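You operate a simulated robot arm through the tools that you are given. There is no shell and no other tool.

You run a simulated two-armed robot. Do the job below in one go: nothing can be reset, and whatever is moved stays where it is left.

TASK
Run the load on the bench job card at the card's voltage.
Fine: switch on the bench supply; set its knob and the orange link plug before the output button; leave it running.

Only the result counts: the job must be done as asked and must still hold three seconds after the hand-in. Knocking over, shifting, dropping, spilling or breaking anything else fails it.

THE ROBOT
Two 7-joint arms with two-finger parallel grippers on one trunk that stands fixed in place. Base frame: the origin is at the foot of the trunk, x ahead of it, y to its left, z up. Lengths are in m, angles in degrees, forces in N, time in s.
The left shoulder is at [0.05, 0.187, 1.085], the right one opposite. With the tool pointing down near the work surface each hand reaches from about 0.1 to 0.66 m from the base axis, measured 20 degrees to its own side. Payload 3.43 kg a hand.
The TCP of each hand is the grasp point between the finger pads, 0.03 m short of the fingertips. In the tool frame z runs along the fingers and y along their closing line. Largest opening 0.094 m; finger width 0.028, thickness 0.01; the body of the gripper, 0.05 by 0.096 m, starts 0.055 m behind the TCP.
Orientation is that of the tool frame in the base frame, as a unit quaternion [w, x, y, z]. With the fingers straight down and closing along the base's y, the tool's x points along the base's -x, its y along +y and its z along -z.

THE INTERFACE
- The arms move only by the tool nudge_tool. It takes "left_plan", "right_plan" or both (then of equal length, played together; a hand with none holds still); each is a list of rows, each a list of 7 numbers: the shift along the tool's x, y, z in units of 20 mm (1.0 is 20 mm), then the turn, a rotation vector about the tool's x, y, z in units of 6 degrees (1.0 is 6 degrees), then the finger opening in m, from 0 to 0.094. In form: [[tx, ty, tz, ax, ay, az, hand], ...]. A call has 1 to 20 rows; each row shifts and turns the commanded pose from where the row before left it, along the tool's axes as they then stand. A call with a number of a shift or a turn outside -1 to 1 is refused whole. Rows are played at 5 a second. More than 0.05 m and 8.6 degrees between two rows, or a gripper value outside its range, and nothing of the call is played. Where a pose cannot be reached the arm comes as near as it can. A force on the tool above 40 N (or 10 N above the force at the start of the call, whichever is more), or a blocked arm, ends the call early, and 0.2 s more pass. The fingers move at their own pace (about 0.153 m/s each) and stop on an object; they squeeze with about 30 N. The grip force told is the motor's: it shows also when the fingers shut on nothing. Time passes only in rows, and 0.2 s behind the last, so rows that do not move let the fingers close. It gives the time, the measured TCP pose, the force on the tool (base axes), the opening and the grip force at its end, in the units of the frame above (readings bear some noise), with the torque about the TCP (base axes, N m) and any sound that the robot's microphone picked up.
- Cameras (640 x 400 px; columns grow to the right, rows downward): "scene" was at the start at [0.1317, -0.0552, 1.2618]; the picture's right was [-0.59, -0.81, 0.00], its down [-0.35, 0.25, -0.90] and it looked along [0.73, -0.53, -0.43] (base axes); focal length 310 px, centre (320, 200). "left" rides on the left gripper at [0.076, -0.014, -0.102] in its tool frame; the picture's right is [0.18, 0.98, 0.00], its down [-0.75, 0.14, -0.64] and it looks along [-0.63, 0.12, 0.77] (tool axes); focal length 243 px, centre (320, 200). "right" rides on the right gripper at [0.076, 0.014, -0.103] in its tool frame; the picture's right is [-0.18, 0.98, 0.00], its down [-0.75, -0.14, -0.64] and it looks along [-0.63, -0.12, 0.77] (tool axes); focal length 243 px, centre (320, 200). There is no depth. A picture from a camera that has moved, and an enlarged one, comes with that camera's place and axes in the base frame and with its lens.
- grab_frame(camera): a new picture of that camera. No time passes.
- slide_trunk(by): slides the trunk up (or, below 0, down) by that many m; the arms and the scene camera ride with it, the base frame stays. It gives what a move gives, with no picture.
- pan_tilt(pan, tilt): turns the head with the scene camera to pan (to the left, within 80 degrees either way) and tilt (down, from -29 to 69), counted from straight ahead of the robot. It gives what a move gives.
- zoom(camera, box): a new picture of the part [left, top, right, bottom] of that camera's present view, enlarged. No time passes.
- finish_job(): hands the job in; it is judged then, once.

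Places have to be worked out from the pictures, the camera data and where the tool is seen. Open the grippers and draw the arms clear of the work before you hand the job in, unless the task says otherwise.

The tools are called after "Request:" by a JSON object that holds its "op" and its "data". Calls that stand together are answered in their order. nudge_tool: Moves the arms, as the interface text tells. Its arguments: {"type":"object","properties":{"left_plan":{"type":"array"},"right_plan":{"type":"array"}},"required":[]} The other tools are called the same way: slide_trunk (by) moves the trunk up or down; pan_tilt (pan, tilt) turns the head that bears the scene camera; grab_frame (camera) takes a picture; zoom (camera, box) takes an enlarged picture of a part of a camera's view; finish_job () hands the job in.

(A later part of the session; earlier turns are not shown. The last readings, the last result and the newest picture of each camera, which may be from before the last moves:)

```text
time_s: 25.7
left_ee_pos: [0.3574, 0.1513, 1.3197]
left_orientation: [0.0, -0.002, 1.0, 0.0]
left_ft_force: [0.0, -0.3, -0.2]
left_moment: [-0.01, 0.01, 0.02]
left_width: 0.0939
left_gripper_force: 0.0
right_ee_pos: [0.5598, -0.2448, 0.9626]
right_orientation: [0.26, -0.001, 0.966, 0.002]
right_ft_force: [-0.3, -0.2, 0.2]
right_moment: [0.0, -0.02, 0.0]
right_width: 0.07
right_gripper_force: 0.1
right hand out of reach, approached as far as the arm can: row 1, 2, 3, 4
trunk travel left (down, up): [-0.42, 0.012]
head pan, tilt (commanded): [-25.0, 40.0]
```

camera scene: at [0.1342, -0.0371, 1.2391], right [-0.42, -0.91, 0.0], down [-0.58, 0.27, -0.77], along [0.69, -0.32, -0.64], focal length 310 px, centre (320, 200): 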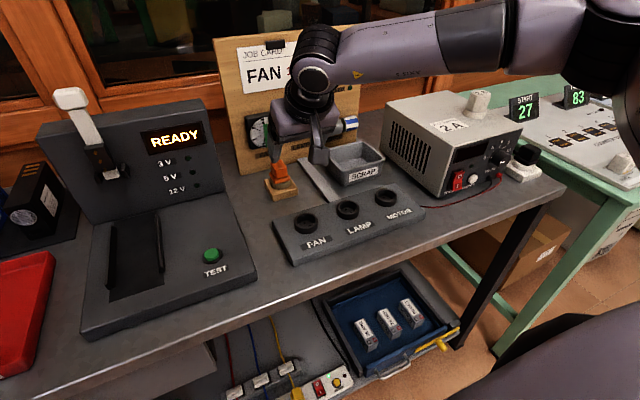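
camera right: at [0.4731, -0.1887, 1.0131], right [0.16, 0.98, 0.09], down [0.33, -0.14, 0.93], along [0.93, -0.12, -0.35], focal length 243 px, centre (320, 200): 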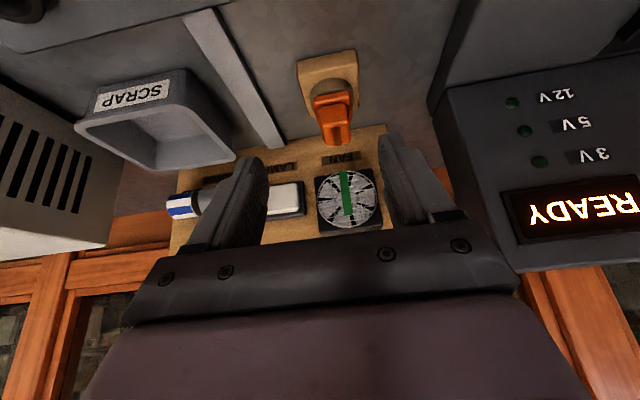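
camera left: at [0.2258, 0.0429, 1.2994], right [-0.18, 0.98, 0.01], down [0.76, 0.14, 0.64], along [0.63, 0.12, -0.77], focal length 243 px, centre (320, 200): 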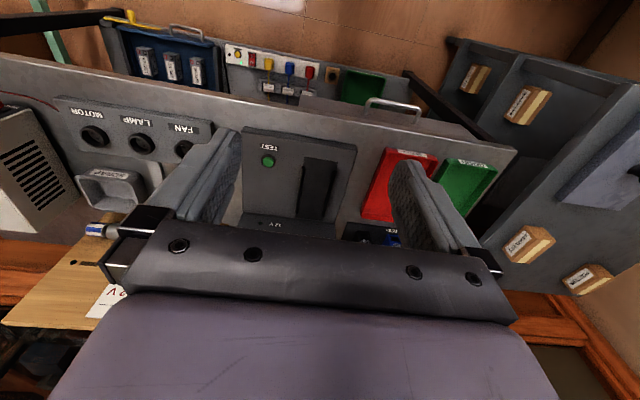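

The limit moved inward when the trunk was raised, so a posture/joint limit is at play. I look at the arm posture with the head turned right.

Request:
{"op": "pan_tilt", "data": {"pan": -50, "tilt": 15}}

Request:
{"op": "grab_frame", "data": {"camera": "scene"}}

Request:
{"op": "pan_tilt", "data": {"pan": -78, "tilt": 25}}

Request:
{"op": "grab_frame", "data": {"camera": "scene"}}

```text
time_s: 26.6
left_ee_pos: [0.3575, 0.1532, 1.3191]
left_orientation: [0.0, -0.001, 1.0, -0.001]
left_ft_force: [-0.2, -0.8, -0.1]
left_moment: [-0.04, 0.01, 0.01]
left_width: 0.0942
left_gripper_force: 0.0
right_ee_pos: [0.5617, -0.2446, 0.962]
right_orientation: [0.26, 0.0, 0.966, 0.001]
right_ft_force: [-0.4, 0.0, -0.3]
right_moment: [-0.02, 0.03, 0.01]
right_width: 0.0696
right_gripper_force: 0.0
trunk travel left (down, up): [-0.42, 0.012]
head pan, tilt (commanded): [-50.0, 15.0]
```

```text
taken
camera scene: at [0.1172, -0.0727, 1.3985], right [-0.77, -0.64, 0.0], down [-0.17, 0.2, -0.97], along [0.62, -0.74, -0.26], focal length 310 px, centre (320, 200)
```

scene: 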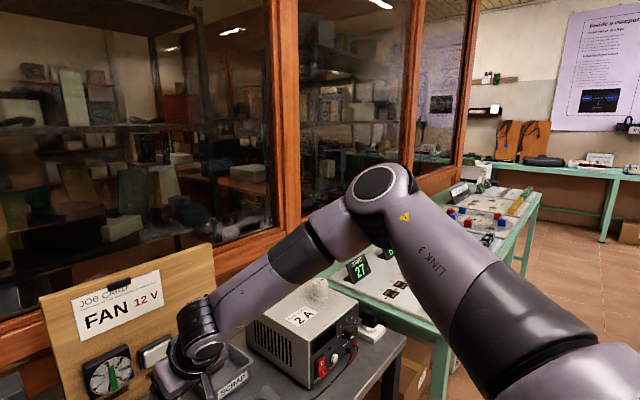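

```text
time_s: 27.6
left_ee_pos: [0.3578, 0.1508, 1.3194]
left_orientation: [0.0, 0.0, 1.0, 0.0]
left_ft_force: [0.6, 0.4, 0.2]
left_moment: [-0.04, -0.03, -0.01]
left_width: 0.094
left_gripper_force: 0.0
right_ee_pos: [0.5609, -0.2433, 0.9633]
right_orientation: [0.26, 0.001, 0.966, 0.001]
right_ft_force: [0.6, 0.5, -0.1]
right_moment: [-0.02, -0.02, -0.01]
right_width: 0.0702
right_gripper_force: 0.2
trunk travel left (down, up): [-0.42, 0.012]
head pan, tilt (commanded): [-78.0, 25.0]
```

```text
taken
camera scene: at [0.0763, -0.0913, 1.3824], right [-0.98, -0.21, 0.0], down [-0.09, 0.41, -0.91], along [0.19, -0.89, -0.42], focal length 310 px, centre (320, 200)
```

scene: 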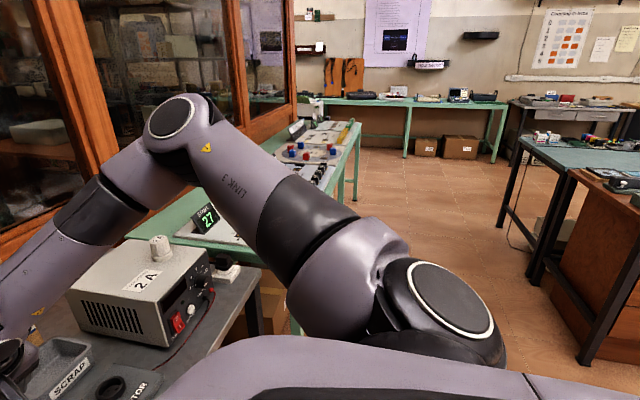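

The elbow is clearly not extended (about 90°), so it's a joint limit from the tilt/trunk combination. I raise the hand 0.1, lower the trunk back, and untilt to ~12° to test the reach low over the bench.

Request:
{"op": "nudge_tool", "data": {"right_plan": [[-0.3, 0, -0.9, 0, 0, 0, 0.07], [-0.3, 0, -0.9, 0, 0, 0, 0.07], [-0.3, 0, -0.9, 0, 0, 0, 0.07], [-0.3, 0, -0.9, 0, 0, 0, 0.07], [-0.3, 0, -0.9, 0, 0, 0, 0.07], [0, 0, 0, 0, 1, 0, 0.07], [0, 0, 0, 0, 1, 0, 0.07], [0, 0, 0, 0, 1, 0, 0.07]]}}

Request:
{"op": "slide_trunk", "data": {"by": -0.12}}

Request:
{"op": "pan_tilt", "data": {"pan": -25, "tilt": 40}}

Request:
{"op": "grab_frame", "data": {"camera": "scene"}}

```text
time_s: 29.4
left_ee_pos: [0.3582, 0.1504, 1.3198]
left_orientation: [0.0, 0.0, 1.0, 0.001]
left_ft_force: [0.1, -0.8, 0.7]
left_moment: [0.01, -0.02, 0.0]
left_width: 0.0941
left_gripper_force: 0.0
right_ee_pos: [0.5422, -0.2465, 1.0534]
right_orientation: [0.103, 0.0, 0.995, 0.001]
right_ft_force: [-0.1, 0.5, 0.9]
right_moment: [-0.02, -0.03, -0.01]
right_width: 0.07
right_gripper_force: 0.0
trunk travel left (down, up): [-0.42, 0.012]
head pan, tilt (commanded): [-78.0, 25.0]
```

```text
time_s: 30.9
left_ee_pos: [0.3569, 0.1526, 1.1998]
left_orientation: [0.001, -0.001, 1.0, 0.0]
left_ft_force: [0.2, 0.5, -0.1]
left_moment: [-0.03, -0.02, -0.04]
left_width: 0.0937
left_gripper_force: 0.1
right_ee_pos: [0.5423, -0.2466, 0.9345]
right_orientation: [0.106, 0.0, 0.994, 0.001]
right_ft_force: [-0.2, -0.1, -0.1]
right_moment: [-0.03, 0.02, -0.02]
right_width: 0.0702
right_gripper_force: 0.0
trunk travel left (down, up): [-0.3, 0.132]
head pan, tilt (commanded): [-78.0, 25.0]
```

```text
time_s: 32.1
left_ee_pos: [0.3583, 0.1505, 1.1989]
left_orientation: [-0.001, 0.0, 1.0, 0.0]
left_ft_force: [-0.4, -0.3, 1.0]
left_moment: [0.0, -0.01, 0.03]
left_width: 0.0937
left_gripper_force: 0.1
right_ee_pos: [0.5409, -0.2461, 0.9346]
right_orientation: [0.105, 0.0, 0.994, 0.001]
right_ft_force: [0.4, -0.3, 0.9]
right_moment: [-0.01, -0.01, 0.03]
right_width: 0.07
right_gripper_force: 0.0
trunk travel left (down, up): [-0.3, 0.132]
head pan, tilt (commanded): [-25.0, 40.0]
```

```text
taken
camera scene: at [0.1341, -0.0372, 1.2391], right [-0.42, -0.91, 0.0], down [-0.58, 0.27, -0.77], along [0.69, -0.32, -0.64], focal length 310 px, centre (320, 200)
```

scene: 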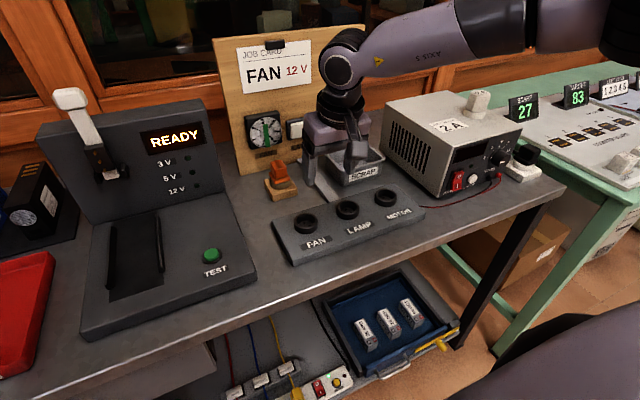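

Tilt is now 12° at (0.541, −0.246, 0.935). I move forward 0.12 and left 0.055 at this height toward above the plug.

Request:
{"op": "nudge_tool", "data": {"right_plan": [[-0.978, 0.458, 0.208, 0, 0, 0, 0.07], [-0.978, 0.458, 0.208, 0, 0, 0, 0.07], [-0.978, 0.458, 0.208, 0, 0, 0, 0.07], [-0.978, 0.458, 0.208, 0, 0, 0, 0.07], [-0.978, 0.458, 0.208, 0, 0, 0, 0.07], [-0.978, 0.458, 0.208, 0, 0, 0, 0.07]]}}

Request:
{"op": "grab_frame", "data": {"camera": "right"}}

Request:
{"op": "grab_frame", "data": {"camera": "scene"}}

```text
time_s: 33.5
left_ee_pos: [0.3583, 0.1509, 1.1997]
left_orientation: [0.0, -0.001, 1.0, 0.0]
left_ft_force: [-0.2, -0.3, -0.3]
left_moment: [0.0, 0.03, -0.01]
left_width: 0.0941
left_gripper_force: 0.1
right_ee_pos: [0.5684, -0.2428, 0.9449]
right_orientation: [0.106, 0.0, 0.994, 0.002]
right_ft_force: [-0.2, -0.2, -0.7]
right_moment: [-0.02, 0.01, 0.0]
right_width: 0.0703
right_gripper_force: 0.1
right hand out of reach, approached as far as the arm can: row 2, 3, 4, 5, 6
trunk travel left (down, up): [-0.3, 0.132]
head pan, tilt (commanded): [-25.0, 40.0]
```

```text
taken
camera right: at [0.4736, -0.231, 1.0288], right [0.18, 0.98, 0.04], down [0.6, -0.14, 0.79], along [0.78, -0.12, -0.62], focal length 243 px, centre (320, 200)
```

right: 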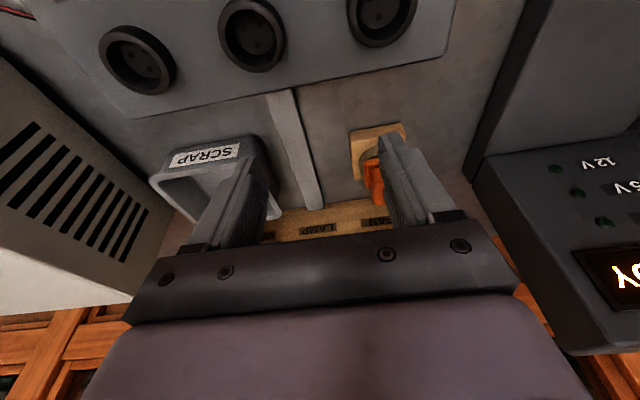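

```text
taken
camera scene: at [0.1342, -0.0371, 1.2391], right [-0.42, -0.91, 0.0], down [-0.58, 0.27, -0.77], along [0.69, -0.32, -0.64], focal length 310 px, centre (320, 200)
```

scene: 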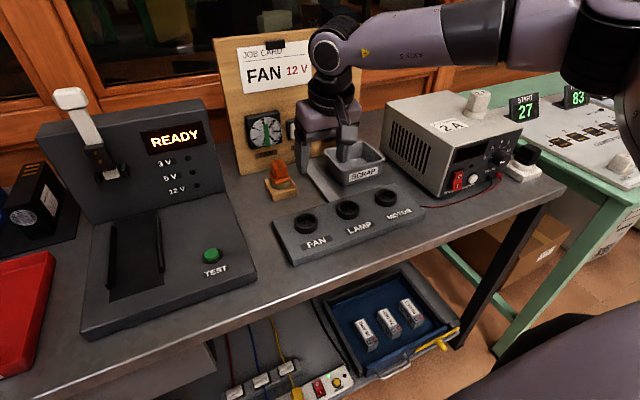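

The limit barely moves in y as well. I test whether reach is better further to the right (y ≈ −0.34) to understand the constraint.

Request:
{"op": "nudge_tool", "data": {"right_plan": [[0.5, -1, 0, 0, 0, 0, 0.07], [0, -1, 0, 0, 0, 0, 0.07], [0, -1, 0, 0, 0, 0, 0.07], [0, -1, 0, 0, 0, 0, 0.07], [0, -1, 0, 0, 0, 0, 0.07], [-0.978, 0, 0.208, 0, 0, 0, 0.07], [-0.978, 0, 0.208, 0, 0, 0, 0.07], [-0.978, 0, 0.208, 0, 0, 0, 0.07], [-0.978, 0, 0.208, 0, 0, 0, 0.07]]}}

```text
time_s: 35.5
left_ee_pos: [0.3588, 0.1518, 1.2001]
left_orientation: [0.0, 0.0, 1.0, 0.0]
left_ft_force: [0.0, 0.1, 0.0]
left_moment: [0.01, 0.02, 0.0]
left_width: 0.0939
left_gripper_force: 0.1
right_ee_pos: [0.6113, -0.3463, 0.9456]
right_orientation: [0.106, 0.0, 0.994, 0.001]
right_ft_force: [1.1, 0.2, 0.6]
right_moment: [-0.01, 0.03, 0.01]
right_width: 0.07
right_gripper_force: 0.1
right hand out of reach, approached as far as the arm can: row 8, 9
trunk travel left (down, up): [-0.3, 0.132]
head pan, tilt (commanded): [-25.0, 40.0]
```

At y = −0.346 it reached x = 0.611, so the limit is about inward reach, and lower z should help. I bring the hand back to y ≈ −0.2, x ≈ 0.56, then descend 0.07 to see whether reach opens up.

Request:
{"op": "nudge_tool", "data": {"right_plan": [[0.306, 0.9125, -0.065, 0, 0, 0, 0.07], [0.306, 0.9125, -0.065, 0, 0, 0, 0.07], [0.306, 0.9125, -0.065, 0, 0, 0, 0.07], [0.306, 0.9125, -0.065, 0, 0, 0, 0.07], [0.306, 0.9125, -0.065, 0, 0, 0, 0.07], [0.306, 0.9125, -0.065, 0, 0, 0, 0.07], [0.306, 0.9125, -0.065, 0, 0, 0, 0.07], [0.306, 0.9125, -0.065, 0, 0, 0, 0.07], [0.18, 0, 0.856, 0, 0, 0, 0.07], [0.18, 0, 0.856, 0, 0, 0, 0.07], [0.18, 0, 0.856, 0, 0, 0, 0.07]]}}

Request:
{"op": "grab_frame", "data": {"camera": "right"}}

Request:
{"op": "grab_frame", "data": {"camera": "scene"}}

```text
time_s: 37.9
left_ee_pos: [0.3586, 0.1518, 1.1996]
left_orientation: [0.001, -0.001, 1.0, 0.0]
left_ft_force: [0.1, 0.6, -0.3]
left_moment: [-0.02, -0.06, 0.0]
left_width: 0.094
left_gripper_force: 0.1
right_ee_pos: [0.5379, -0.2209, 0.8991]
right_orientation: [0.105, 0.001, 0.994, 0.002]
right_ft_force: [0.1, 0.3, 0.7]
right_moment: [0.0, 0.01, -0.01]
right_width: 0.0702
right_gripper_force: 0.0
right hand out of reach, approached as far as the arm can: row 6, 7, 8, 9, 10, 11
trunk travel left (down, up): [-0.3, 0.132]
head pan, tilt (commanded): [-25.0, 40.0]
```

```text
taken
camera right: at [0.4422, -0.2086, 0.9827], right [0.18, 0.98, 0.04], down [0.6, -0.14, 0.79], along [0.78, -0.12, -0.62], focal length 243 px, centre (320, 200)
```

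right: 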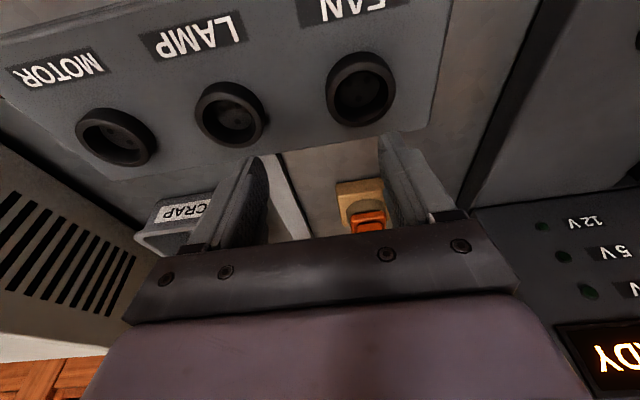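

```text
taken
camera scene: at [0.1342, -0.0372, 1.2391], right [-0.42, -0.91, 0.0], down [-0.58, 0.27, -0.77], along [0.69, -0.32, -0.64], focal length 310 px, centre (320, 200)
```

scene: 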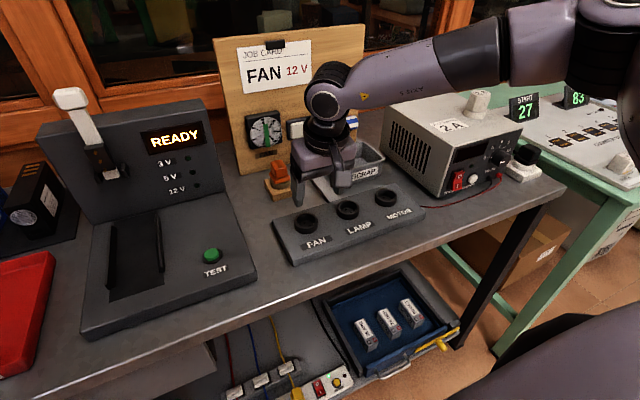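

Lower with this posture is worse. I lift the hand, tilt further to ~45°, and lower the trunk by 0.15 so the shoulder is nearer the plug's height, to test reach with a more forward-pointing tool.

Request:
{"op": "nudge_tool", "data": {"right_plan": [[0.2, 0, -0.98, 0, 0, 0, 0.07], [0.2, 0, -0.98, 0, 0, 0, 0.07], [0.2, 0, -0.98, 0, 0, 0, 0.07], [0.2, 0, -0.98, 0, 0, 0, 0.07], [0.2, 0, -0.98, 0, 0, 0, 0.07], [0.1, 0, -0.98, 0, 0, 0, 0.07], [0.1, 0, -0.98, 0, 0, 0, 0.07], [0.1, 0, -0.98, 0, 0, 0, 0.07], [0.1, 0, -0.98, 0, -0.5, 0, 0.07], [0, 0, 0, 0, -1, 0, 0.07], [0, 0, 0, 0, -1, 0, 0.07], [0, 0, 0, 0, -1, 0, 0.07], [0, 0, 0, 0, -1, 0, 0.07], [0, 0, 0, 0, -1, 0, 0.07]]}}

Request:
{"op": "slide_trunk", "data": {"by": -0.15}}

Request:
{"op": "grab_frame", "data": {"camera": "scene"}}

Request:
{"op": "grab_frame", "data": {"camera": "right"}}

```text
time_s: 40.9
left_ee_pos: [0.3586, 0.1509, 1.2004]
left_orientation: [0.0, -0.001, 1.0, 0.0]
left_ft_force: [0.8, 0.9, 0.7]
left_moment: [-0.01, 0.02, 0.02]
left_width: 0.0938
left_gripper_force: 0.1
right_ee_pos: [0.4715, -0.2206, 1.0662]
right_orientation: [0.385, 0.001, 0.923, 0.001]
right_ft_force: [0.6, 0.9, 0.1]
right_moment: [0.01, -0.02, -0.03]
right_width: 0.0702
right_gripper_force: 0.2
trunk travel left (down, up): [-0.3, 0.132]
head pan, tilt (commanded): [-25.0, 40.0]
```

```text
time_s: 42.6
left_ee_pos: [0.3577, 0.1517, 1.0491]
left_orientation: [0.0, -0.001, 1.0, 0.0]
left_ft_force: [0.5, -0.9, 0.6]
left_moment: [0.01, 0.0, 0.02]
left_width: 0.0938
left_gripper_force: 0.0
right_ee_pos: [0.4735, -0.2225, 0.9169]
right_orientation: [0.383, 0.0, 0.924, 0.001]
right_ft_force: [0.0, -0.3, -0.3]
right_moment: [0.01, 0.01, -0.04]
right_width: 0.0701
right_gripper_force: 0.0
trunk travel left (down, up): [-0.15, 0.282]
head pan, tilt (commanded): [-25.0, 40.0]
```

```text
taken
camera scene: at [0.1341, -0.0371, 1.0891], right [-0.42, -0.91, 0.0], down [-0.58, 0.27, -0.77], along [0.69, -0.32, -0.64], focal length 310 px, centre (320, 200)
```

scene: 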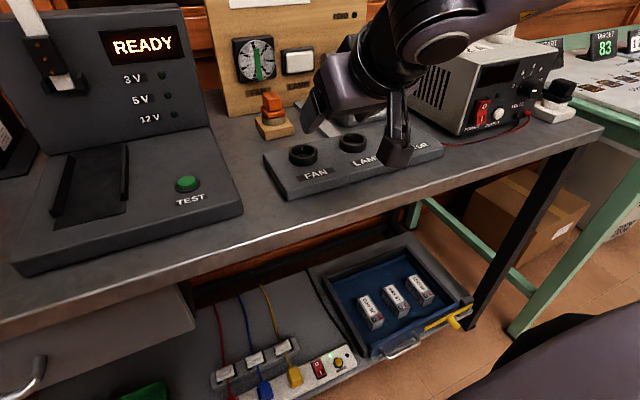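

```text
taken
camera right: at [0.3475, -0.2084, 0.9352], right [0.13, 0.98, 0.13], down [0.08, -0.14, 0.99], along [0.99, -0.12, -0.09], focal length 243 px, centre (320, 200)
```

right: 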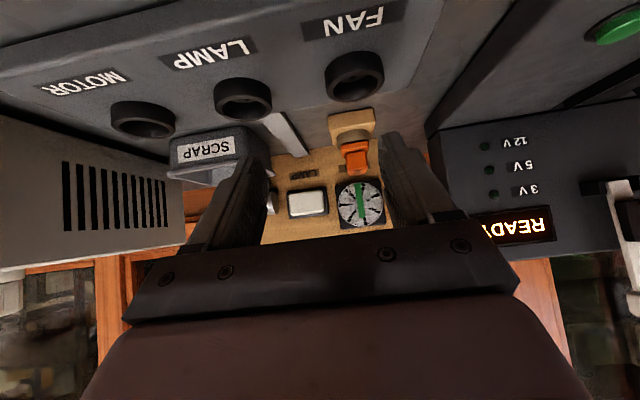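

Tilt 45° with trunk −0.15; TCP (0.474, −0.222, 0.917). I move forward 0.15 with y +0.03 at this height to test the reach.

Request:
{"op": "nudge_tool", "data": {"right_plan": [[-0.663, 0.19, 0.663, 0, 0, 0, 0.07], [-0.663, 0.19, 0.663, 0, 0, 0, 0.07], [-0.663, 0.19, 0.663, 0, 0, 0, 0.07], [-0.663, 0.19, 0.663, 0, 0, 0, 0.07], [-0.663, 0.19, 0.663, 0, 0, 0, 0.07], [-0.663, 0.19, 0.663, 0, 0, 0, 0.07], [-0.663, 0.19, 0.663, 0, 0, 0, 0.07], [-0.663, 0.19, 0.663, 0, 0, 0, 0.07]]}}

Request:
{"op": "grab_frame", "data": {"camera": "right"}}

Request:
{"op": "grab_frame", "data": {"camera": "scene"}}

```text
time_s: 44.4
left_ee_pos: [0.3582, 0.1514, 1.0484]
left_orientation: [0.0, -0.001, 1.0, 0.0]
left_ft_force: [0.5, 0.1, 0.3]
left_moment: [-0.02, 0.0, 0.02]
left_width: 0.094
left_gripper_force: 0.0
right_ee_pos: [0.6232, -0.1917, 0.9172]
right_orientation: [0.382, 0.001, 0.924, 0.0]
right_ft_force: [-0.1, 0.9, 0.3]
right_moment: [0.02, 0.01, 0.02]
right_width: 0.0698
right_gripper_force: 0.2
trunk travel left (down, up): [-0.15, 0.282]
head pan, tilt (commanded): [-25.0, 40.0]
```

```text
taken
camera right: at [0.4978, -0.1785, 0.9358], right [0.13, 0.98, 0.13], down [0.08, -0.14, 0.99], along [0.99, -0.12, -0.1], focal length 243 px, centre (320, 200)
```

right: 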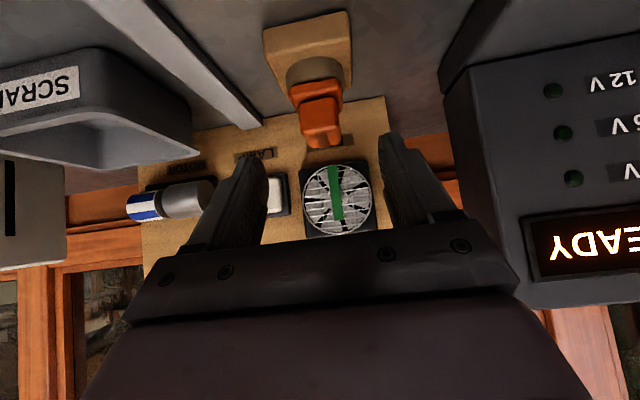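

```text
taken
camera scene: at [0.1342, -0.0373, 1.089], right [-0.42, -0.91, 0.0], down [-0.58, 0.27, -0.77], along [0.69, -0.32, -0.64], focal length 310 px, centre (320, 200)
```

scene: 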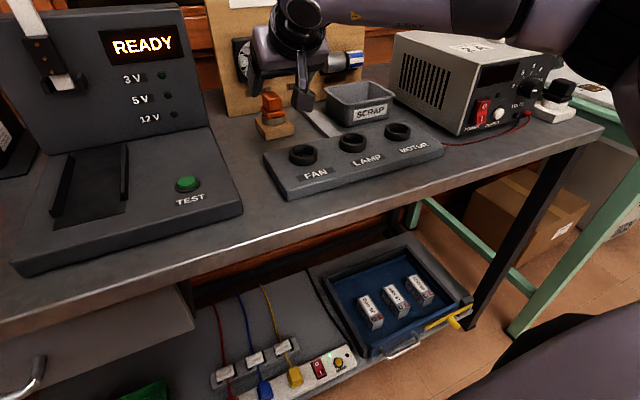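

The full move succeeded: TCP (0.623, −0.192, 0.917) with 45° tilt. Now I zoom on the plug to refine its place relative to the fingers.

Request:
{"op": "zoom", "data": {"camera": "right", "box": [240, 10, 400, 180]}}

Request:
{"op": "zoom", "data": {"camera": "scene", "box": [230, 30, 350, 150]}}

```text
2.35 times, centred on (320, 95) of right
camera zoom: at [0.4978, -0.1785, 0.9358], right [0.13, 0.98, 0.13], down [0.08, -0.14, 0.99], along [0.99, -0.12, -0.1], focal length 571 px, centre (320, 447)
```

zoom: 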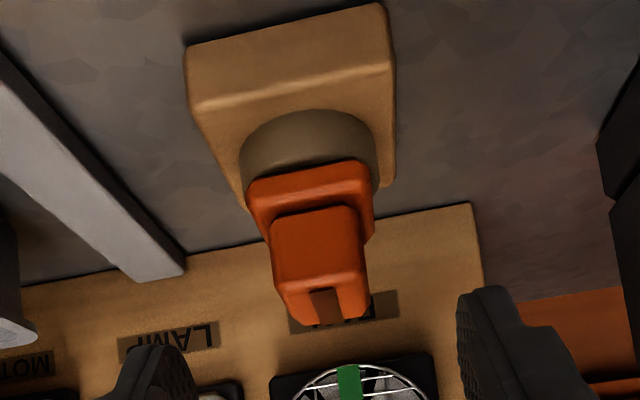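

```text
3.33 times, centred on (290, 90) of scene
camera zoom: at [0.1342, -0.0373, 1.089], right [-0.42, -0.91, 0.0], down [-0.58, 0.27, -0.77], along [0.69, -0.32, -0.64], focal length 1035 px, centre (420, 567)
```

zoom: 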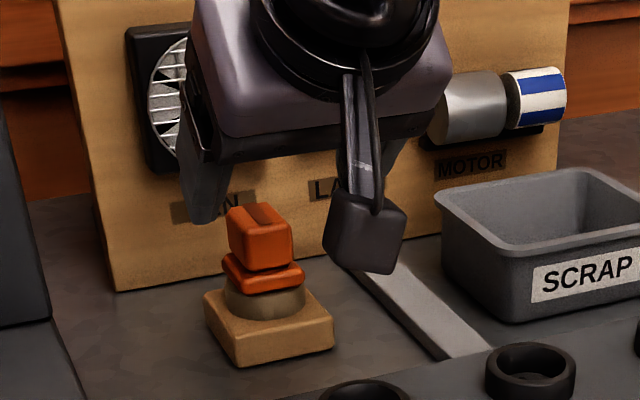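

Plug y from the hand camera ≈ −0.1905 (handle top z ≈ 0.871, flange top ≈ 0.843). I go forward to x ≈ 0.668 then down most of the way, straddling the handle, and check.

Request:
{"op": "nudge_tool", "data": {"right_plan": [[-0.53, 0.02, 0.53, 0, 0, 0, 0.06], [-0.53, 0.02, 0.53, 0, 0, 0, 0.06], [-0.53, 0.02, 0.53, 0, 0, 0, 0.06], [0.35, 0, 0.35, 0, 0, 0, 0.06], [0.35, 0, 0.35, 0, 0, 0, 0.06]]}}

Request:
{"op": "grab_frame", "data": {"camera": "right"}}

Request:
{"op": "zoom", "data": {"camera": "scene", "box": [230, 30, 350, 150]}}

```text
time_s: 45.6
left_ee_pos: [0.3564, 0.1514, 1.0513]
left_orientation: [0.001, 0.0, 1.0, -0.001]
left_ft_force: [1.5, -0.2, 1.4]
left_moment: [0.01, 0.04, 0.01]
left_width: 0.0938
left_gripper_force: 0.0
right_ee_pos: [0.6431, -0.211, 0.8993]
right_orientation: [0.388, 0.0, 0.922, 0.002]
right_ft_force: [-4.0, -0.7, 13.3]
right_moment: [0.41, -0.09, 0.15]
right_width: 0.0597
right_gripper_force: 0.0
right hand out of reach, approached as far as the arm can: row 1, 2, 3
trunk travel left (down, up): [-0.15, 0.282]
head pan, tilt (commanded): [-25.0, 40.0]
```

```text
taken
camera right: at [0.5181, -0.1983, 0.9176], right [0.13, 0.98, 0.14], down [0.07, -0.15, 0.99], along [0.99, -0.12, -0.09], focal length 243 px, centre (320, 200)
```

right: 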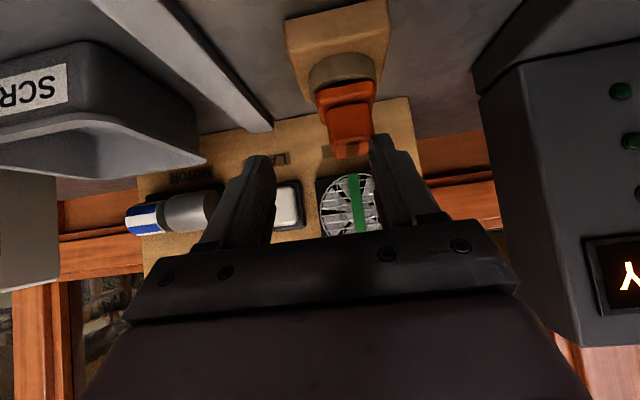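

```text
3.33 times, centred on (290, 90) of scene
camera zoom: at [0.1326, -0.0369, 1.0896], right [-0.42, -0.91, 0.0], down [-0.58, 0.27, -0.77], along [0.7, -0.32, -0.64], focal length 1035 px, centre (420, 567)
```

zoom: 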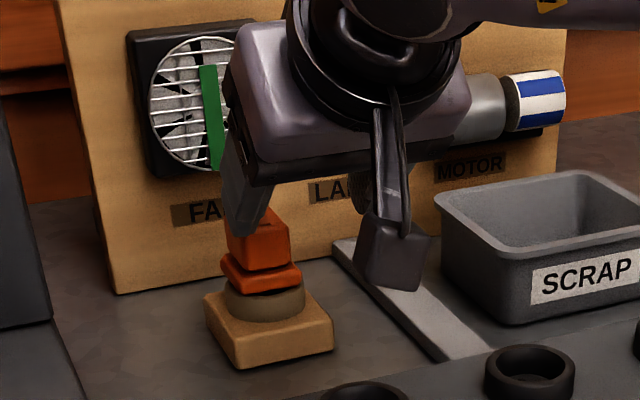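

The hand drifted to y = −0.211 at the reach limit and a finger is touching the handle (13 N up). I go straight up at once.

Request:
{"op": "nudge_tool", "data": {"right_plan": [[-0.5, 0, -0.5, 0, 0, 0, 0.06], [-0.5, 0, -0.5, 0, 0, 0, 0.06], [-0.5, 0, -0.5, 0, 0, 0, 0.06]]}}

Request:
{"op": "grab_frame", "data": {"camera": "right"}}

Request:
{"op": "zoom", "data": {"camera": "scene", "box": [230, 30, 350, 150]}}

```text
time_s: 46.4
left_ee_pos: [0.3582, 0.151, 1.0488]
left_orientation: [0.001, -0.001, 1.0, 0.0]
left_ft_force: [0.1, -0.6, 0.5]
left_moment: [0.02, 0.0, -0.02]
left_width: 0.094
left_gripper_force: 0.0
right_ee_pos: [0.6409, -0.2124, 0.9378]
right_orientation: [0.383, -0.001, 0.924, 0.001]
right_ft_force: [0.8, 0.5, 0.0]
right_moment: [0.02, -0.01, -0.02]
right_width: 0.0599
right_gripper_force: 0.2
trunk travel left (down, up): [-0.15, 0.282]
head pan, tilt (commanded): [-25.0, 40.0]
```

```text
taken
camera right: at [0.5166, -0.1997, 0.9566], right [0.13, 0.98, 0.13], down [0.08, -0.14, 0.99], along [0.99, -0.12, -0.09], focal length 243 px, centre (320, 200)
```

right: 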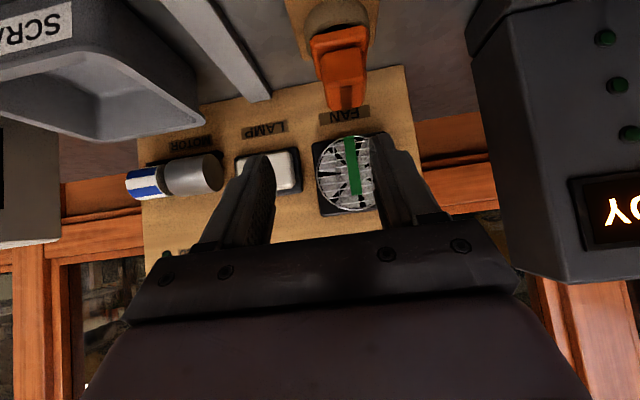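

```text
3.33 times, centred on (290, 90) of scene
camera zoom: at [0.1341, -0.0371, 1.089], right [-0.42, -0.91, 0.0], down [-0.58, 0.27, -0.77], along [0.69, -0.32, -0.64], focal length 1035 px, centre (420, 567)
```

zoom: 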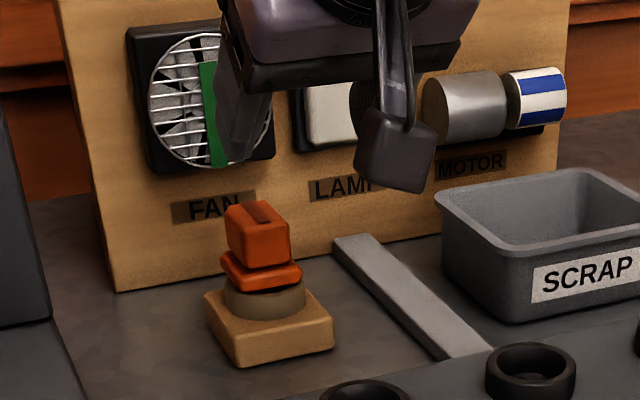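

Free again and the plug base hasn't shifted. I raise the hand, lower the trunk another 0.1, and test the forward reach at a safe height above the plug.

Request:
{"op": "nudge_tool", "data": {"right_plan": [[-0.44, 0.25, -0.97, 0, 0, 0, 0.06], [-0.44, 0.25, -0.97, 0, 0, 0, 0.06], [-0.44, 0.25, -0.97, 0, 0, 0, 0.06], [-0.44, 0.25, -0.97, 0, 0, 0, 0.06]]}}

Request:
{"op": "slide_trunk", "data": {"by": -0.1}}

Request:
{"op": "nudge_tool", "data": {"right_plan": [[-0.6, 0, 0.6, 0, 0, 0, 0.06], [-0.6, 0, 0.6, 0, 0, 0, 0.06], [-0.6, 0, 0.6, 0, 0, 0, 0.06], [-0.6, 0, 0.6, 0, 0, 0, 0.06]]}}

```text
time_s: 47.4
left_ee_pos: [0.3587, 0.151, 1.049]
left_orientation: [0.001, -0.001, 1.0, -0.001]
left_ft_force: [-0.1, -0.4, 0.4]
left_moment: [-0.03, -0.01, -0.02]
left_width: 0.0939
left_gripper_force: 0.1
right_ee_pos: [0.6094, -0.2017, 1.004]
right_orientation: [0.384, 0.001, 0.923, 0.0]
right_ft_force: [-0.1, 0.0, -0.4]
right_moment: [-0.01, 0.01, 0.01]
right_width: 0.06
right_gripper_force: 0.0
right hand out of reach, approached as far as the arm can: row 2, 3, 4
trunk travel left (down, up): [-0.15, 0.282]
head pan, tilt (commanded): [-25.0, 40.0]
```

```text
time_s: 48.8
left_ee_pos: [0.3583, 0.1509, 0.9485]
left_orientation: [0.0, -0.001, 1.0, 0.0]
left_ft_force: [0.1, -0.7, 0.1]
left_moment: [0.0, -0.02, -0.02]
left_width: 0.0939
left_gripper_force: 0.0
right_ee_pos: [0.6109, -0.203, 0.9042]
right_orientation: [0.383, 0.0, 0.924, 0.001]
right_ft_force: [0.4, 0.1, -0.1]
right_moment: [0.02, 0.04, -0.03]
right_width: 0.06
right_gripper_force: 0.1
trunk travel left (down, up): [-0.05, 0.382]
head pan, tilt (commanded): [-25.0, 40.0]
```

```text
time_s: 49.8
left_ee_pos: [0.3586, 0.1516, 0.9494]
left_orientation: [0.001, -0.001, 1.0, -0.001]
left_ft_force: [-0.9, 0.3, 0.8]
left_moment: [0.02, 0.01, -0.01]
left_width: 0.0937
left_gripper_force: 0.0
right_ee_pos: [0.6099, -0.2031, 0.9033]
right_orientation: [0.382, 0.0, 0.924, 0.001]
right_ft_force: [-0.4, 0.2, 0.0]
right_moment: [0.03, -0.02, 0.01]
right_width: 0.0599
right_gripper_force: 0.0
right hand out of reach, approached as far as the arm can: row 1, 2, 3, 4
trunk travel left (down, up): [-0.05, 0.382]
head pan, tilt (commanded): [-25.0, 40.0]
```

At this trunk height reach is worse (x ≈ 0.61). I go back up 0.1 with the trunk and tilt to 60°, since each 15° of tilt seems to add ~4 cm of reach, then test forward at safe height.

Request:
{"op": "slide_trunk", "data": {"by": 0.1}}

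Request:
{"op": "nudge_tool", "data": {"right_plan": [[0, 0, 0, 0, -1, 0, 0.06], [0, 0, 0, 0, -1, 0, 0.06], [0, 0, 0, 0, -0.5, 0, 0.06], [0, 0, 0, 0, 0, 0, 0.06]]}}

```text
time_s: 51.1
left_ee_pos: [0.3584, 0.1513, 1.0491]
left_orientation: [0.0, -0.001, 1.0, 0.001]
left_ft_force: [0.2, 0.1, -0.1]
left_moment: [0.03, 0.0, -0.02]
left_width: 0.0938
left_gripper_force: 0.0
right_ee_pos: [0.609, -0.2021, 1.003]
right_orientation: [0.384, 0.0, 0.923, 0.001]
right_ft_force: [0.2, 0.0, 0.5]
right_moment: [-0.02, 0.0, 0.0]
right_width: 0.06
right_gripper_force: 0.1
trunk travel left (down, up): [-0.15, 0.282]
head pan, tilt (commanded): [-25.0, 40.0]
```

```text
time_s: 52.1
left_ee_pos: [0.3581, 0.1515, 1.0485]
left_orientation: [-0.001, -0.001, 1.0, 0.0]
left_ft_force: [0.1, -0.2, 0.3]
left_moment: [0.04, 0.0, -0.02]
left_width: 0.094
left_gripper_force: 0.0
right_ee_pos: [0.6096, -0.2029, 1.0037]
right_orientation: [0.501, 0.0, 0.866, 0.001]
right_ft_force: [-0.1, -0.4, 0.0]
right_moment: [0.01, 0.03, 0.03]
right_width: 0.0599
right_gripper_force: 0.0
trunk travel left (down, up): [-0.15, 0.282]
head pan, tilt (commanded): [-25.0, 40.0]
```

Tilt is 60° at (0.610, −0.203, 1.004). I move to about (0.655, −0.191, 0.935) to test reach, still above the handle.

Request:
{"op": "nudge_tool", "data": {"right_plan": [[0.46, 0.15, 0.93, 0, 0, 0, 0.06], [0.46, 0.15, 0.93, 0, 0, 0, 0.06], [0.46, 0.15, 0.93, 0, 0, 0, 0.06], [0.46, 0.15, 0.93, 0, 0, 0, 0.06]]}}

Request:
{"op": "grab_frame", "data": {"camera": "right"}}

Request:
{"op": "zoom", "data": {"camera": "scene", "box": [220, 10, 400, 160]}}

```text
time_s: 53.1
left_ee_pos: [0.3591, 0.1513, 1.0484]
left_orientation: [0.0, -0.001, 1.0, 0.0]
left_ft_force: [0.7, 0.0, 0.6]
left_moment: [-0.01, 0.01, 0.01]
left_width: 0.094
left_gripper_force: 0.1
right_ee_pos: [0.6549, -0.1891, 0.9334]
right_orientation: [0.5, 0.001, 0.866, 0.0]
right_ft_force: [0.2, -0.1, 0.0]
right_moment: [0.02, -0.01, -0.01]
right_width: 0.0599
right_gripper_force: 0.1
trunk travel left (down, up): [-0.15, 0.282]
head pan, tilt (commanded): [-25.0, 40.0]
```

```text
taken
camera right: at [0.5286, -0.1771, 0.92], right [0.09, 0.98, 0.16], down [-0.18, -0.14, 0.97], along [0.98, -0.12, 0.17], focal length 243 px, centre (320, 200)
```

right: 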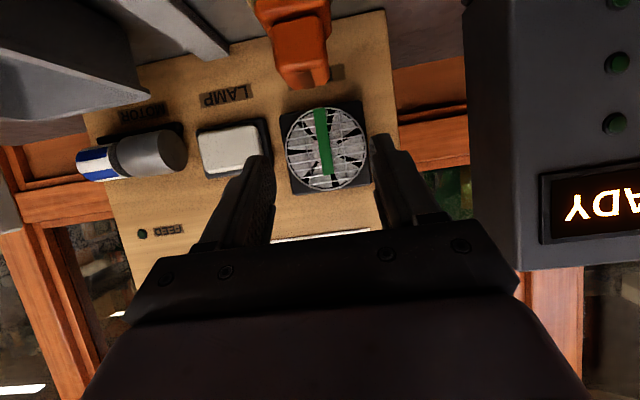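

```text
2.67 times, centred on (310, 85) of scene
camera zoom: at [0.1342, -0.0372, 1.0891], right [-0.42, -0.91, 0.0], down [-0.58, 0.27, -0.77], along [0.69, -0.32, -0.64], focal length 828 px, centre (347, 507)
```

zoom: 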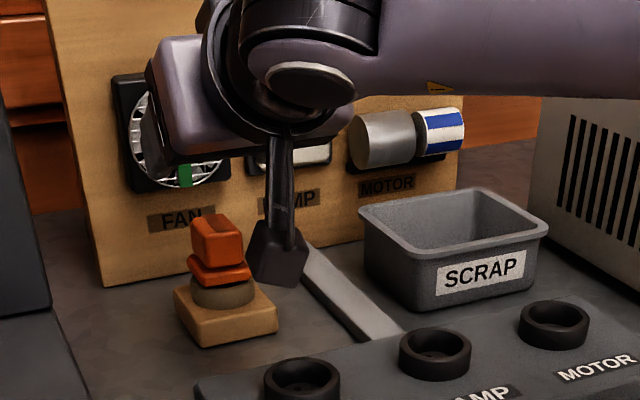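

The 60° tilt reaches x = 0.655 fine, but descending would put the gripper's camera (below the hand) onto the FAN socket ring. So I back off/up and roll the tool 180° about its axis to put the camera on top.

Request:
{"op": "nudge_tool", "data": {"right_plan": [[-0.39, 0, -0.92, 0, 0, 0, 0.06], [-0.39, 0, -0.92, 0, 0, 0, 0.06], [-0.39, 0, -0.92, 0, 0, 0, 0.06], [-0.39, 0, -0.92, 0, 0, 0, 0.06], [0, 0, 0, 0, 0, 1, 0.06], [0, 0, 0, 0, 0, 1, 0.06], [0, 0, 0, 0, 0, 1, 0.06], [0, 0, 0, 0, 0, 1, 0.06], [0, 0, 0, 0, 0, 1, 0.06], [0, 0, 0, 0, 0, 1, 0.06], [0, 0, 0, 0, 0, 1, 0.06], [0, 0, 0, 0, 0, 1, 0.06], [0, 0, 0, 0, 0, 1, 0.06], [0, 0, 0, 0, 0, 1, 0.06]]}}

```text
time_s: 56.1
left_ee_pos: [0.3586, 0.1524, 1.0485]
left_orientation: [0.0, -0.001, 1.0, 0.001]
left_ft_force: [-0.2, 0.3, -0.8]
left_moment: [0.01, 0.02, 0.0]
left_width: 0.0939
left_gripper_force: 0.0
right_ee_pos: [0.6068, -0.1901, 0.9995]
right_orientation: [0.433, 0.434, 0.749, 0.251]
right_ft_force: [0.5, -0.5, -0.8]
right_moment: [-0.03, 0.01, -0.01]
right_width: 0.0598
right_gripper_force: 0.1
trunk travel left (down, up): [-0.15, 0.282]
head pan, tilt (commanded): [-25.0, 40.0]
```

60° rolled without trouble; I continue the remaining 120°.

Request:
{"op": "nudge_tool", "data": {"right_plan": [[0, 0, 0, 0, 0, 1, 0.06], [0, 0, 0, 0, 0, 1, 0.06], [0, 0, 0, 0, 0, 1, 0.06], [0, 0, 0, 0, 0, 1, 0.06], [0, 0, 0, 0, 0, 1, 0.06], [0, 0, 0, 0, 0, 1, 0.06], [0, 0, 0, 0, 0, 1, 0.06], [0, 0, 0, 0, 0, 1, 0.06], [0, 0, 0, 0, 0, 1, 0.06], [0, 0, 0, 0, 0, 1, 0.06], [0, 0, 0, 0, 0, 1, 0.06], [0, 0, 0, 0, 0, 1, 0.06], [0, 0, 0, 0, 0, 1, 0.06], [0, 0, 0, 0, 0, 1, 0.06], [0, 0, 0, 0, 0, 1, 0.06], [0, 0, 0, 0, 0, 1, 0.06], [0, 0, 0, 0, 0, 1, 0.06], [0, 0, 0, 0, 0, 1, 0.06], [0, 0, 0, 0, 0, 1, 0.06], [0, 0, 0, 0, 0, 1, 0.06]]}}

Request:
{"op": "grab_frame", "data": {"camera": "right"}}

Request:
{"op": "grab_frame", "data": {"camera": "scene"}}

```text
time_s: 60.3
left_ee_pos: [0.3581, 0.1514, 1.0486]
left_orientation: [0.001, -0.001, 1.0, 0.0]
left_ft_force: [-0.5, 0.3, 0.3]
left_moment: [-0.01, -0.03, 0.02]
left_width: 0.0938
left_gripper_force: 0.1
right_ee_pos: [0.6086, -0.1895, 0.9989]
right_orientation: [-0.001, 0.866, -0.001, 0.501]
right_ft_force: [-0.9, -0.6, -0.7]
right_moment: [-0.05, 0.0, 0.05]
right_width: 0.0601
right_gripper_force: 0.0
trunk travel left (down, up): [-0.15, 0.282]
head pan, tilt (commanded): [-25.0, 40.0]
```

```text
taken
camera right: at [0.5584, -0.2064, 1.1155], right [-0.09, -0.98, -0.16], down [-0.93, 0.14, -0.33], along [0.35, 0.12, -0.93], focal length 243 px, centre (320, 200)
```

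right: 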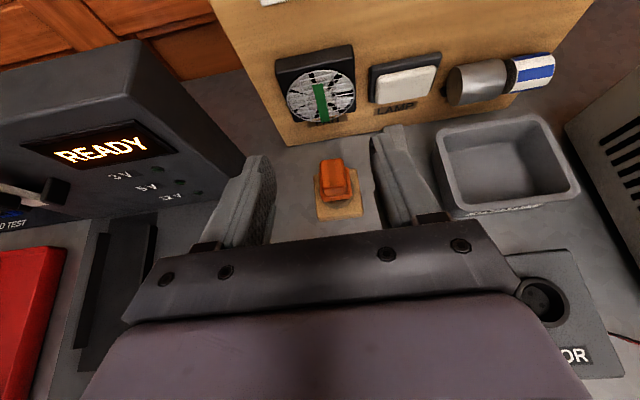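

```text
taken
camera scene: at [0.1341, -0.0371, 1.0891], right [-0.42, -0.91, 0.0], down [-0.58, 0.27, -0.77], along [0.69, -0.32, -0.64], focal length 310 px, centre (320, 200)
```

scene: 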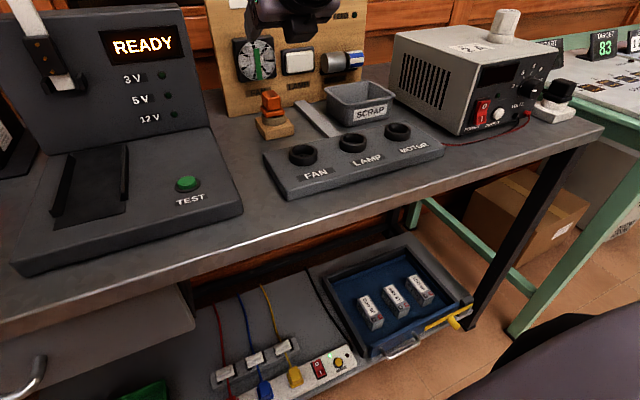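

The camera is on top now, with an upright view of the plug. I zoom to measure the plug's yaw and position.

Request:
{"op": "zoom", "data": {"camera": "right", "box": [290, 130, 390, 230]}}

Request:
{"op": "zoom", "data": {"camera": "scene", "box": [230, 60, 350, 180]}}

```text
4.00 times, centred on (340, 180) of right
camera zoom: at [0.5584, -0.2064, 1.1155], right [-0.09, -0.98, -0.16], down [-0.93, 0.14, -0.33], along [0.35, 0.12, -0.93], focal length 970 px, centre (240, 280)
```

zoom: 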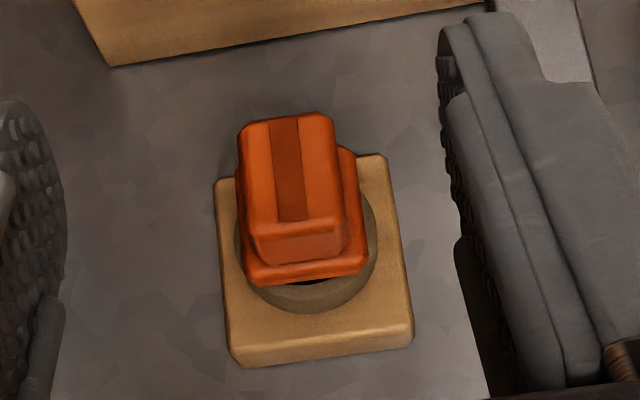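

```text
3.33 times, centred on (290, 120) of scene
camera zoom: at [0.1341, -0.0371, 1.0891], right [-0.42, -0.91, 0.0], down [-0.58, 0.27, -0.77], along [0.69, -0.32, -0.64], focal length 1035 px, centre (420, 467)
```

zoom: 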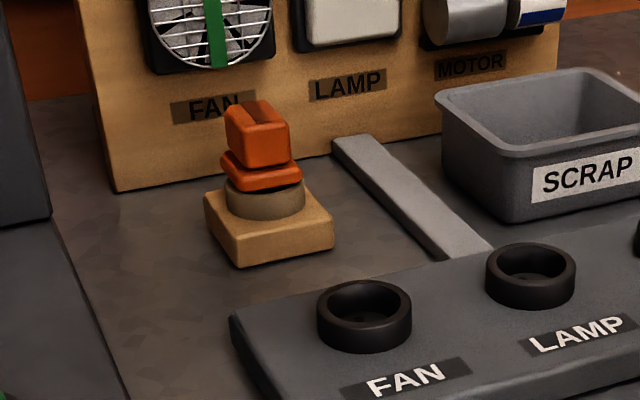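

Plug handle top centre ≈ (0.680, −0.193, 0.872); it leans slightly but gripping along y will square it. I go to the pre-grasp (0.655, −0.1925, 0.92).

Request:
{"op": "nudge_tool", "data": {"right_plan": [[-0.565, 0.0375, 0.99, 0, 0, 0, 0.06], [-0.565, 0.0375, 0.99, 0, 0, 0, 0.06], [-0.565, 0.0375, 0.99, 0, 0, 0, 0.06], [-0.565, 0.0375, 0.99, 0, 0, 0, 0.06]]}}

Request:
{"op": "grab_frame", "data": {"camera": "right"}}

Request:
{"op": "zoom", "data": {"camera": "scene", "box": [220, 20, 400, 180]}}

```text
time_s: 61.3
left_ee_pos: [0.3574, 0.1518, 1.0483]
left_orientation: [0.0, -0.001, 1.0, 0.0]
left_ft_force: [0.3, 0.1, -0.4]
left_moment: [0.02, 0.02, -0.02]
left_width: 0.094
left_gripper_force: 0.2
right_ee_pos: [0.6542, -0.1934, 0.9186]
right_orientation: [0.0, 0.866, -0.001, 0.501]
right_ft_force: [-0.6, 0.4, -0.4]
right_moment: [0.0, 0.02, 0.02]
right_width: 0.0599
right_gripper_force: 0.0
trunk travel left (down, up): [-0.15, 0.282]
head pan, tilt (commanded): [-25.0, 40.0]
```

```text
taken
camera right: at [0.6041, -0.2095, 1.0364], right [-0.09, -0.98, -0.16], down [-0.93, 0.14, -0.33], along [0.35, 0.12, -0.93], focal length 243 px, centre (320, 200)
```

right: 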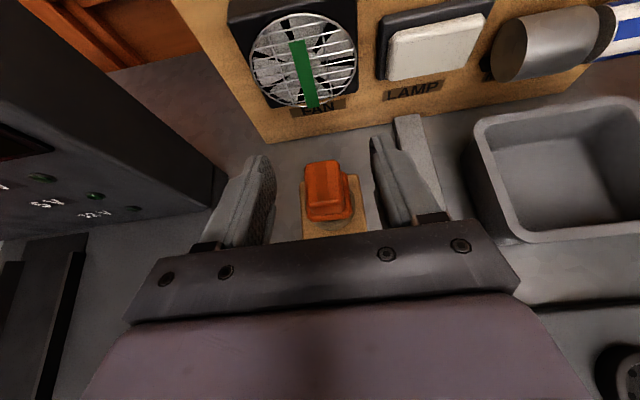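

```text
2.50 times, centred on (310, 100) of scene
camera zoom: at [0.1342, -0.0372, 1.0891], right [-0.42, -0.91, 0.0], down [-0.58, 0.27, -0.77], along [0.69, -0.32, -0.64], focal length 776 px, centre (345, 450)
```

zoom: 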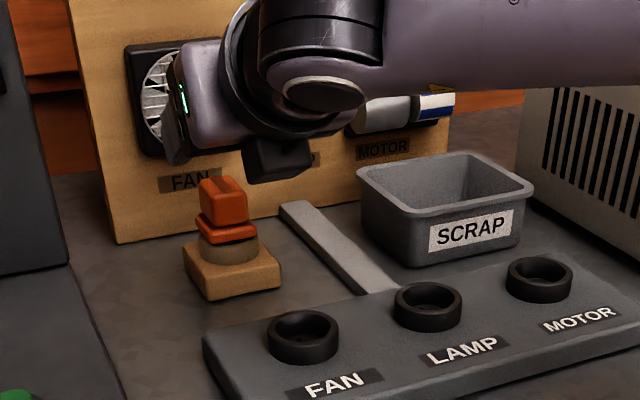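

Well centred (plug y ≈ −0.194 vs TCP −0.193). I descend to (0.659, −0.193, 0.874) with the fingers straddling the handle.

Request:
{"op": "nudge_tool", "data": {"right_plan": [[-0.607, 0, 0.447, 0, 0, 0, 0.06], [-0.607, 0, 0.447, 0, 0, 0, 0.06], [-0.607, 0, 0.447, 0, 0, 0, 0.06]]}}

Request:
{"op": "grab_frame", "data": {"camera": "right"}}

Request:
{"op": "zoom", "data": {"camera": "scene", "box": [220, 20, 400, 180]}}

```text
time_s: 62.1
left_ee_pos: [0.358, 0.1518, 1.0497]
left_orientation: [0.001, -0.001, 1.0, 0.0]
left_ft_force: [-0.4, 0.6, -0.1]
left_moment: [-0.02, 0.0, 0.01]
left_width: 0.0941
left_gripper_force: 0.1
right_ee_pos: [0.6531, -0.1981, 0.875]
right_orientation: [-0.001, 0.865, 0.0, 0.501]
right_ft_force: [-0.1, -0.7, -0.2]
right_moment: [-0.01, -0.03, -0.01]
right_width: 0.0596
right_gripper_force: 0.2
right hand out of reach, approached as far as the arm can: row 2, 3
trunk travel left (down, up): [-0.15, 0.282]
head pan, tilt (commanded): [-25.0, 40.0]
```

```text
taken
camera right: at [0.6037, -0.2142, 0.9926], right [-0.09, -0.98, -0.16], down [-0.93, 0.14, -0.33], along [0.35, 0.12, -0.93], focal length 243 px, centre (320, 200)
```

right: 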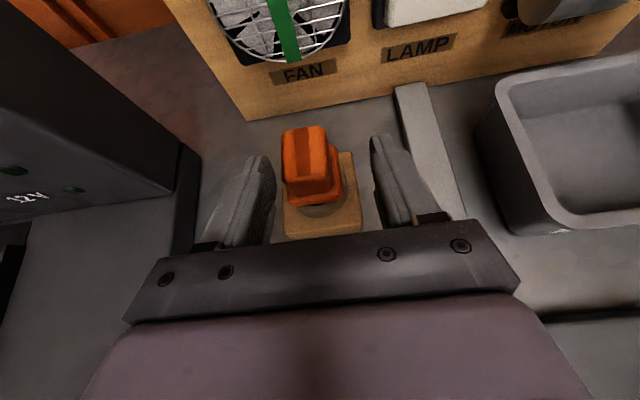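

```text
2.50 times, centred on (310, 100) of scene
camera zoom: at [0.1341, -0.0371, 1.0891], right [-0.42, -0.91, 0.0], down [-0.58, 0.27, -0.77], along [0.69, -0.32, -0.64], focal length 776 px, centre (345, 450)
```

zoom: 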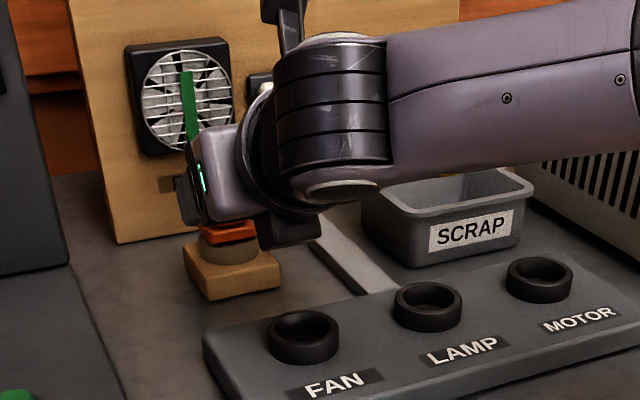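

The y drifted to −0.198 at the reach limit, 5 mm off. Higher up the arm reaches fine, so I go back up to z ≈ 0.918 with y corrected, and then descend using the trunk instead.

Request:
{"op": "nudge_tool", "data": {"right_plan": [[0.653, -0.04, -0.32, 0, 0, 0, 0.06], [0.653, -0.1, -0.32, 0, 0, 0, 0.06], [0.653, -0.1, -0.32, 0, 0, 0, 0.06], [0, 0, 0, 0, 0, 0, 0.06]]}}

Request:
{"op": "grab_frame", "data": {"camera": "right"}}

```text
time_s: 63.1
left_ee_pos: [0.357, 0.1514, 1.0492]
left_orientation: [0.0, -0.002, 1.0, 0.0]
left_ft_force: [-0.3, 0.1, -0.3]
left_moment: [0.03, 0.03, 0.03]
left_width: 0.0943
left_gripper_force: 0.0
right_ee_pos: [0.6566, -0.193, 0.9196]
right_orientation: [0.0, 0.865, -0.001, 0.501]
right_ft_force: [-0.1, -0.2, -0.6]
right_moment: [-0.01, 0.0, -0.01]
right_width: 0.0601
right_gripper_force: 0.0
trunk travel left (down, up): [-0.15, 0.282]
head pan, tilt (commanded): [-25.0, 40.0]
```

```text
taken
camera right: at [0.6068, -0.209, 1.0369], right [-0.09, -0.98, -0.16], down [-0.93, 0.14, -0.33], along [0.35, 0.12, -0.93], focal length 243 px, centre (320, 200)
```

right: 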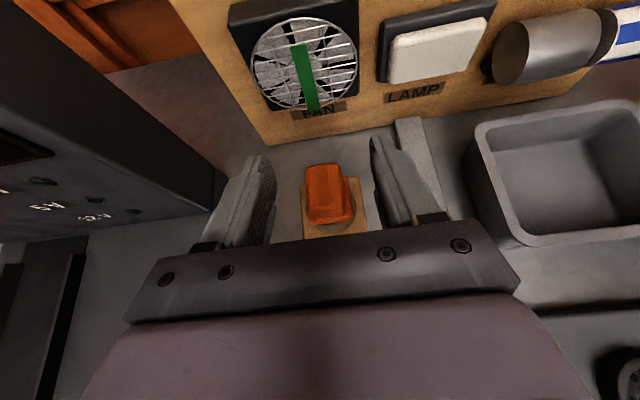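

At (0.6566, −0.193, 0.9196). I slide the trunk down 0.045 to bring the fingers around the handle at z ≈ 0.8746.

Request:
{"op": "slide_trunk", "data": {"by": -0.045}}

Request:
{"op": "grab_frame", "data": {"camera": "right"}}

Request:
{"op": "grab_frame", "data": {"camera": "scene"}}

```text
time_s: 64.0
left_ee_pos: [0.358, 0.1515, 1.0045]
left_orientation: [0.0, -0.001, 1.0, 0.0]
left_ft_force: [0.4, 0.3, 0.7]
left_moment: [0.0, -0.03, 0.0]
left_width: 0.0941
left_gripper_force: 0.1
right_ee_pos: [0.6564, -0.1923, 0.8748]
right_orientation: [0.0, 0.866, -0.001, 0.501]
right_ft_force: [0.8, 1.0, 1.1]
right_moment: [0.03, 0.03, 0.0]
right_width: 0.0601
right_gripper_force: 0.1
trunk travel left (down, up): [-0.105, 0.327]
head pan, tilt (commanded): [-25.0, 40.0]
```

```text
taken
camera right: at [0.6066, -0.2089, 0.9918], right [-0.09, -0.98, -0.16], down [-0.93, 0.14, -0.33], along [0.35, 0.12, -0.93], focal length 243 px, centre (320, 200)
```

right: 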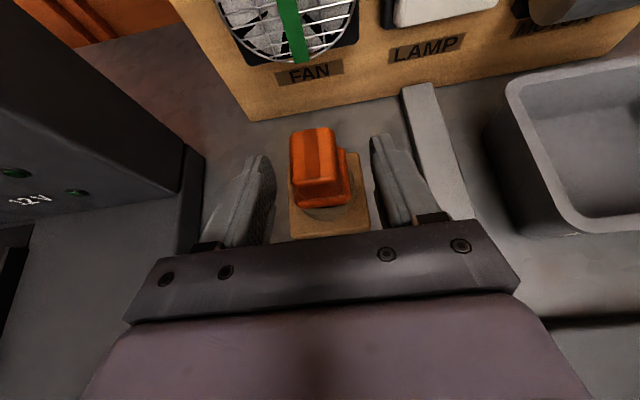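

```text
taken
camera scene: at [0.134, -0.0371, 1.0441], right [-0.42, -0.91, 0.0], down [-0.58, 0.27, -0.77], along [0.69, -0.32, -0.64], focal length 310 px, centre (320, 200)
```

scene: 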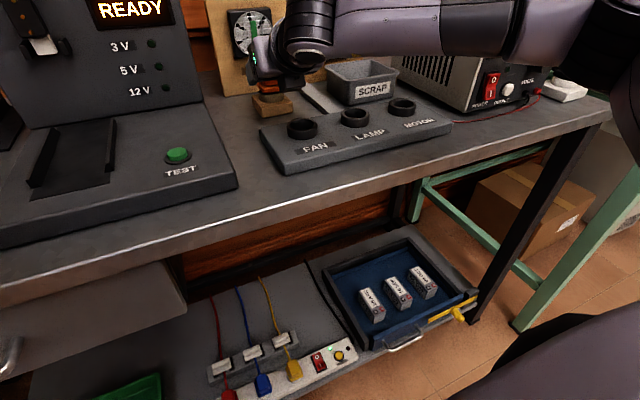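

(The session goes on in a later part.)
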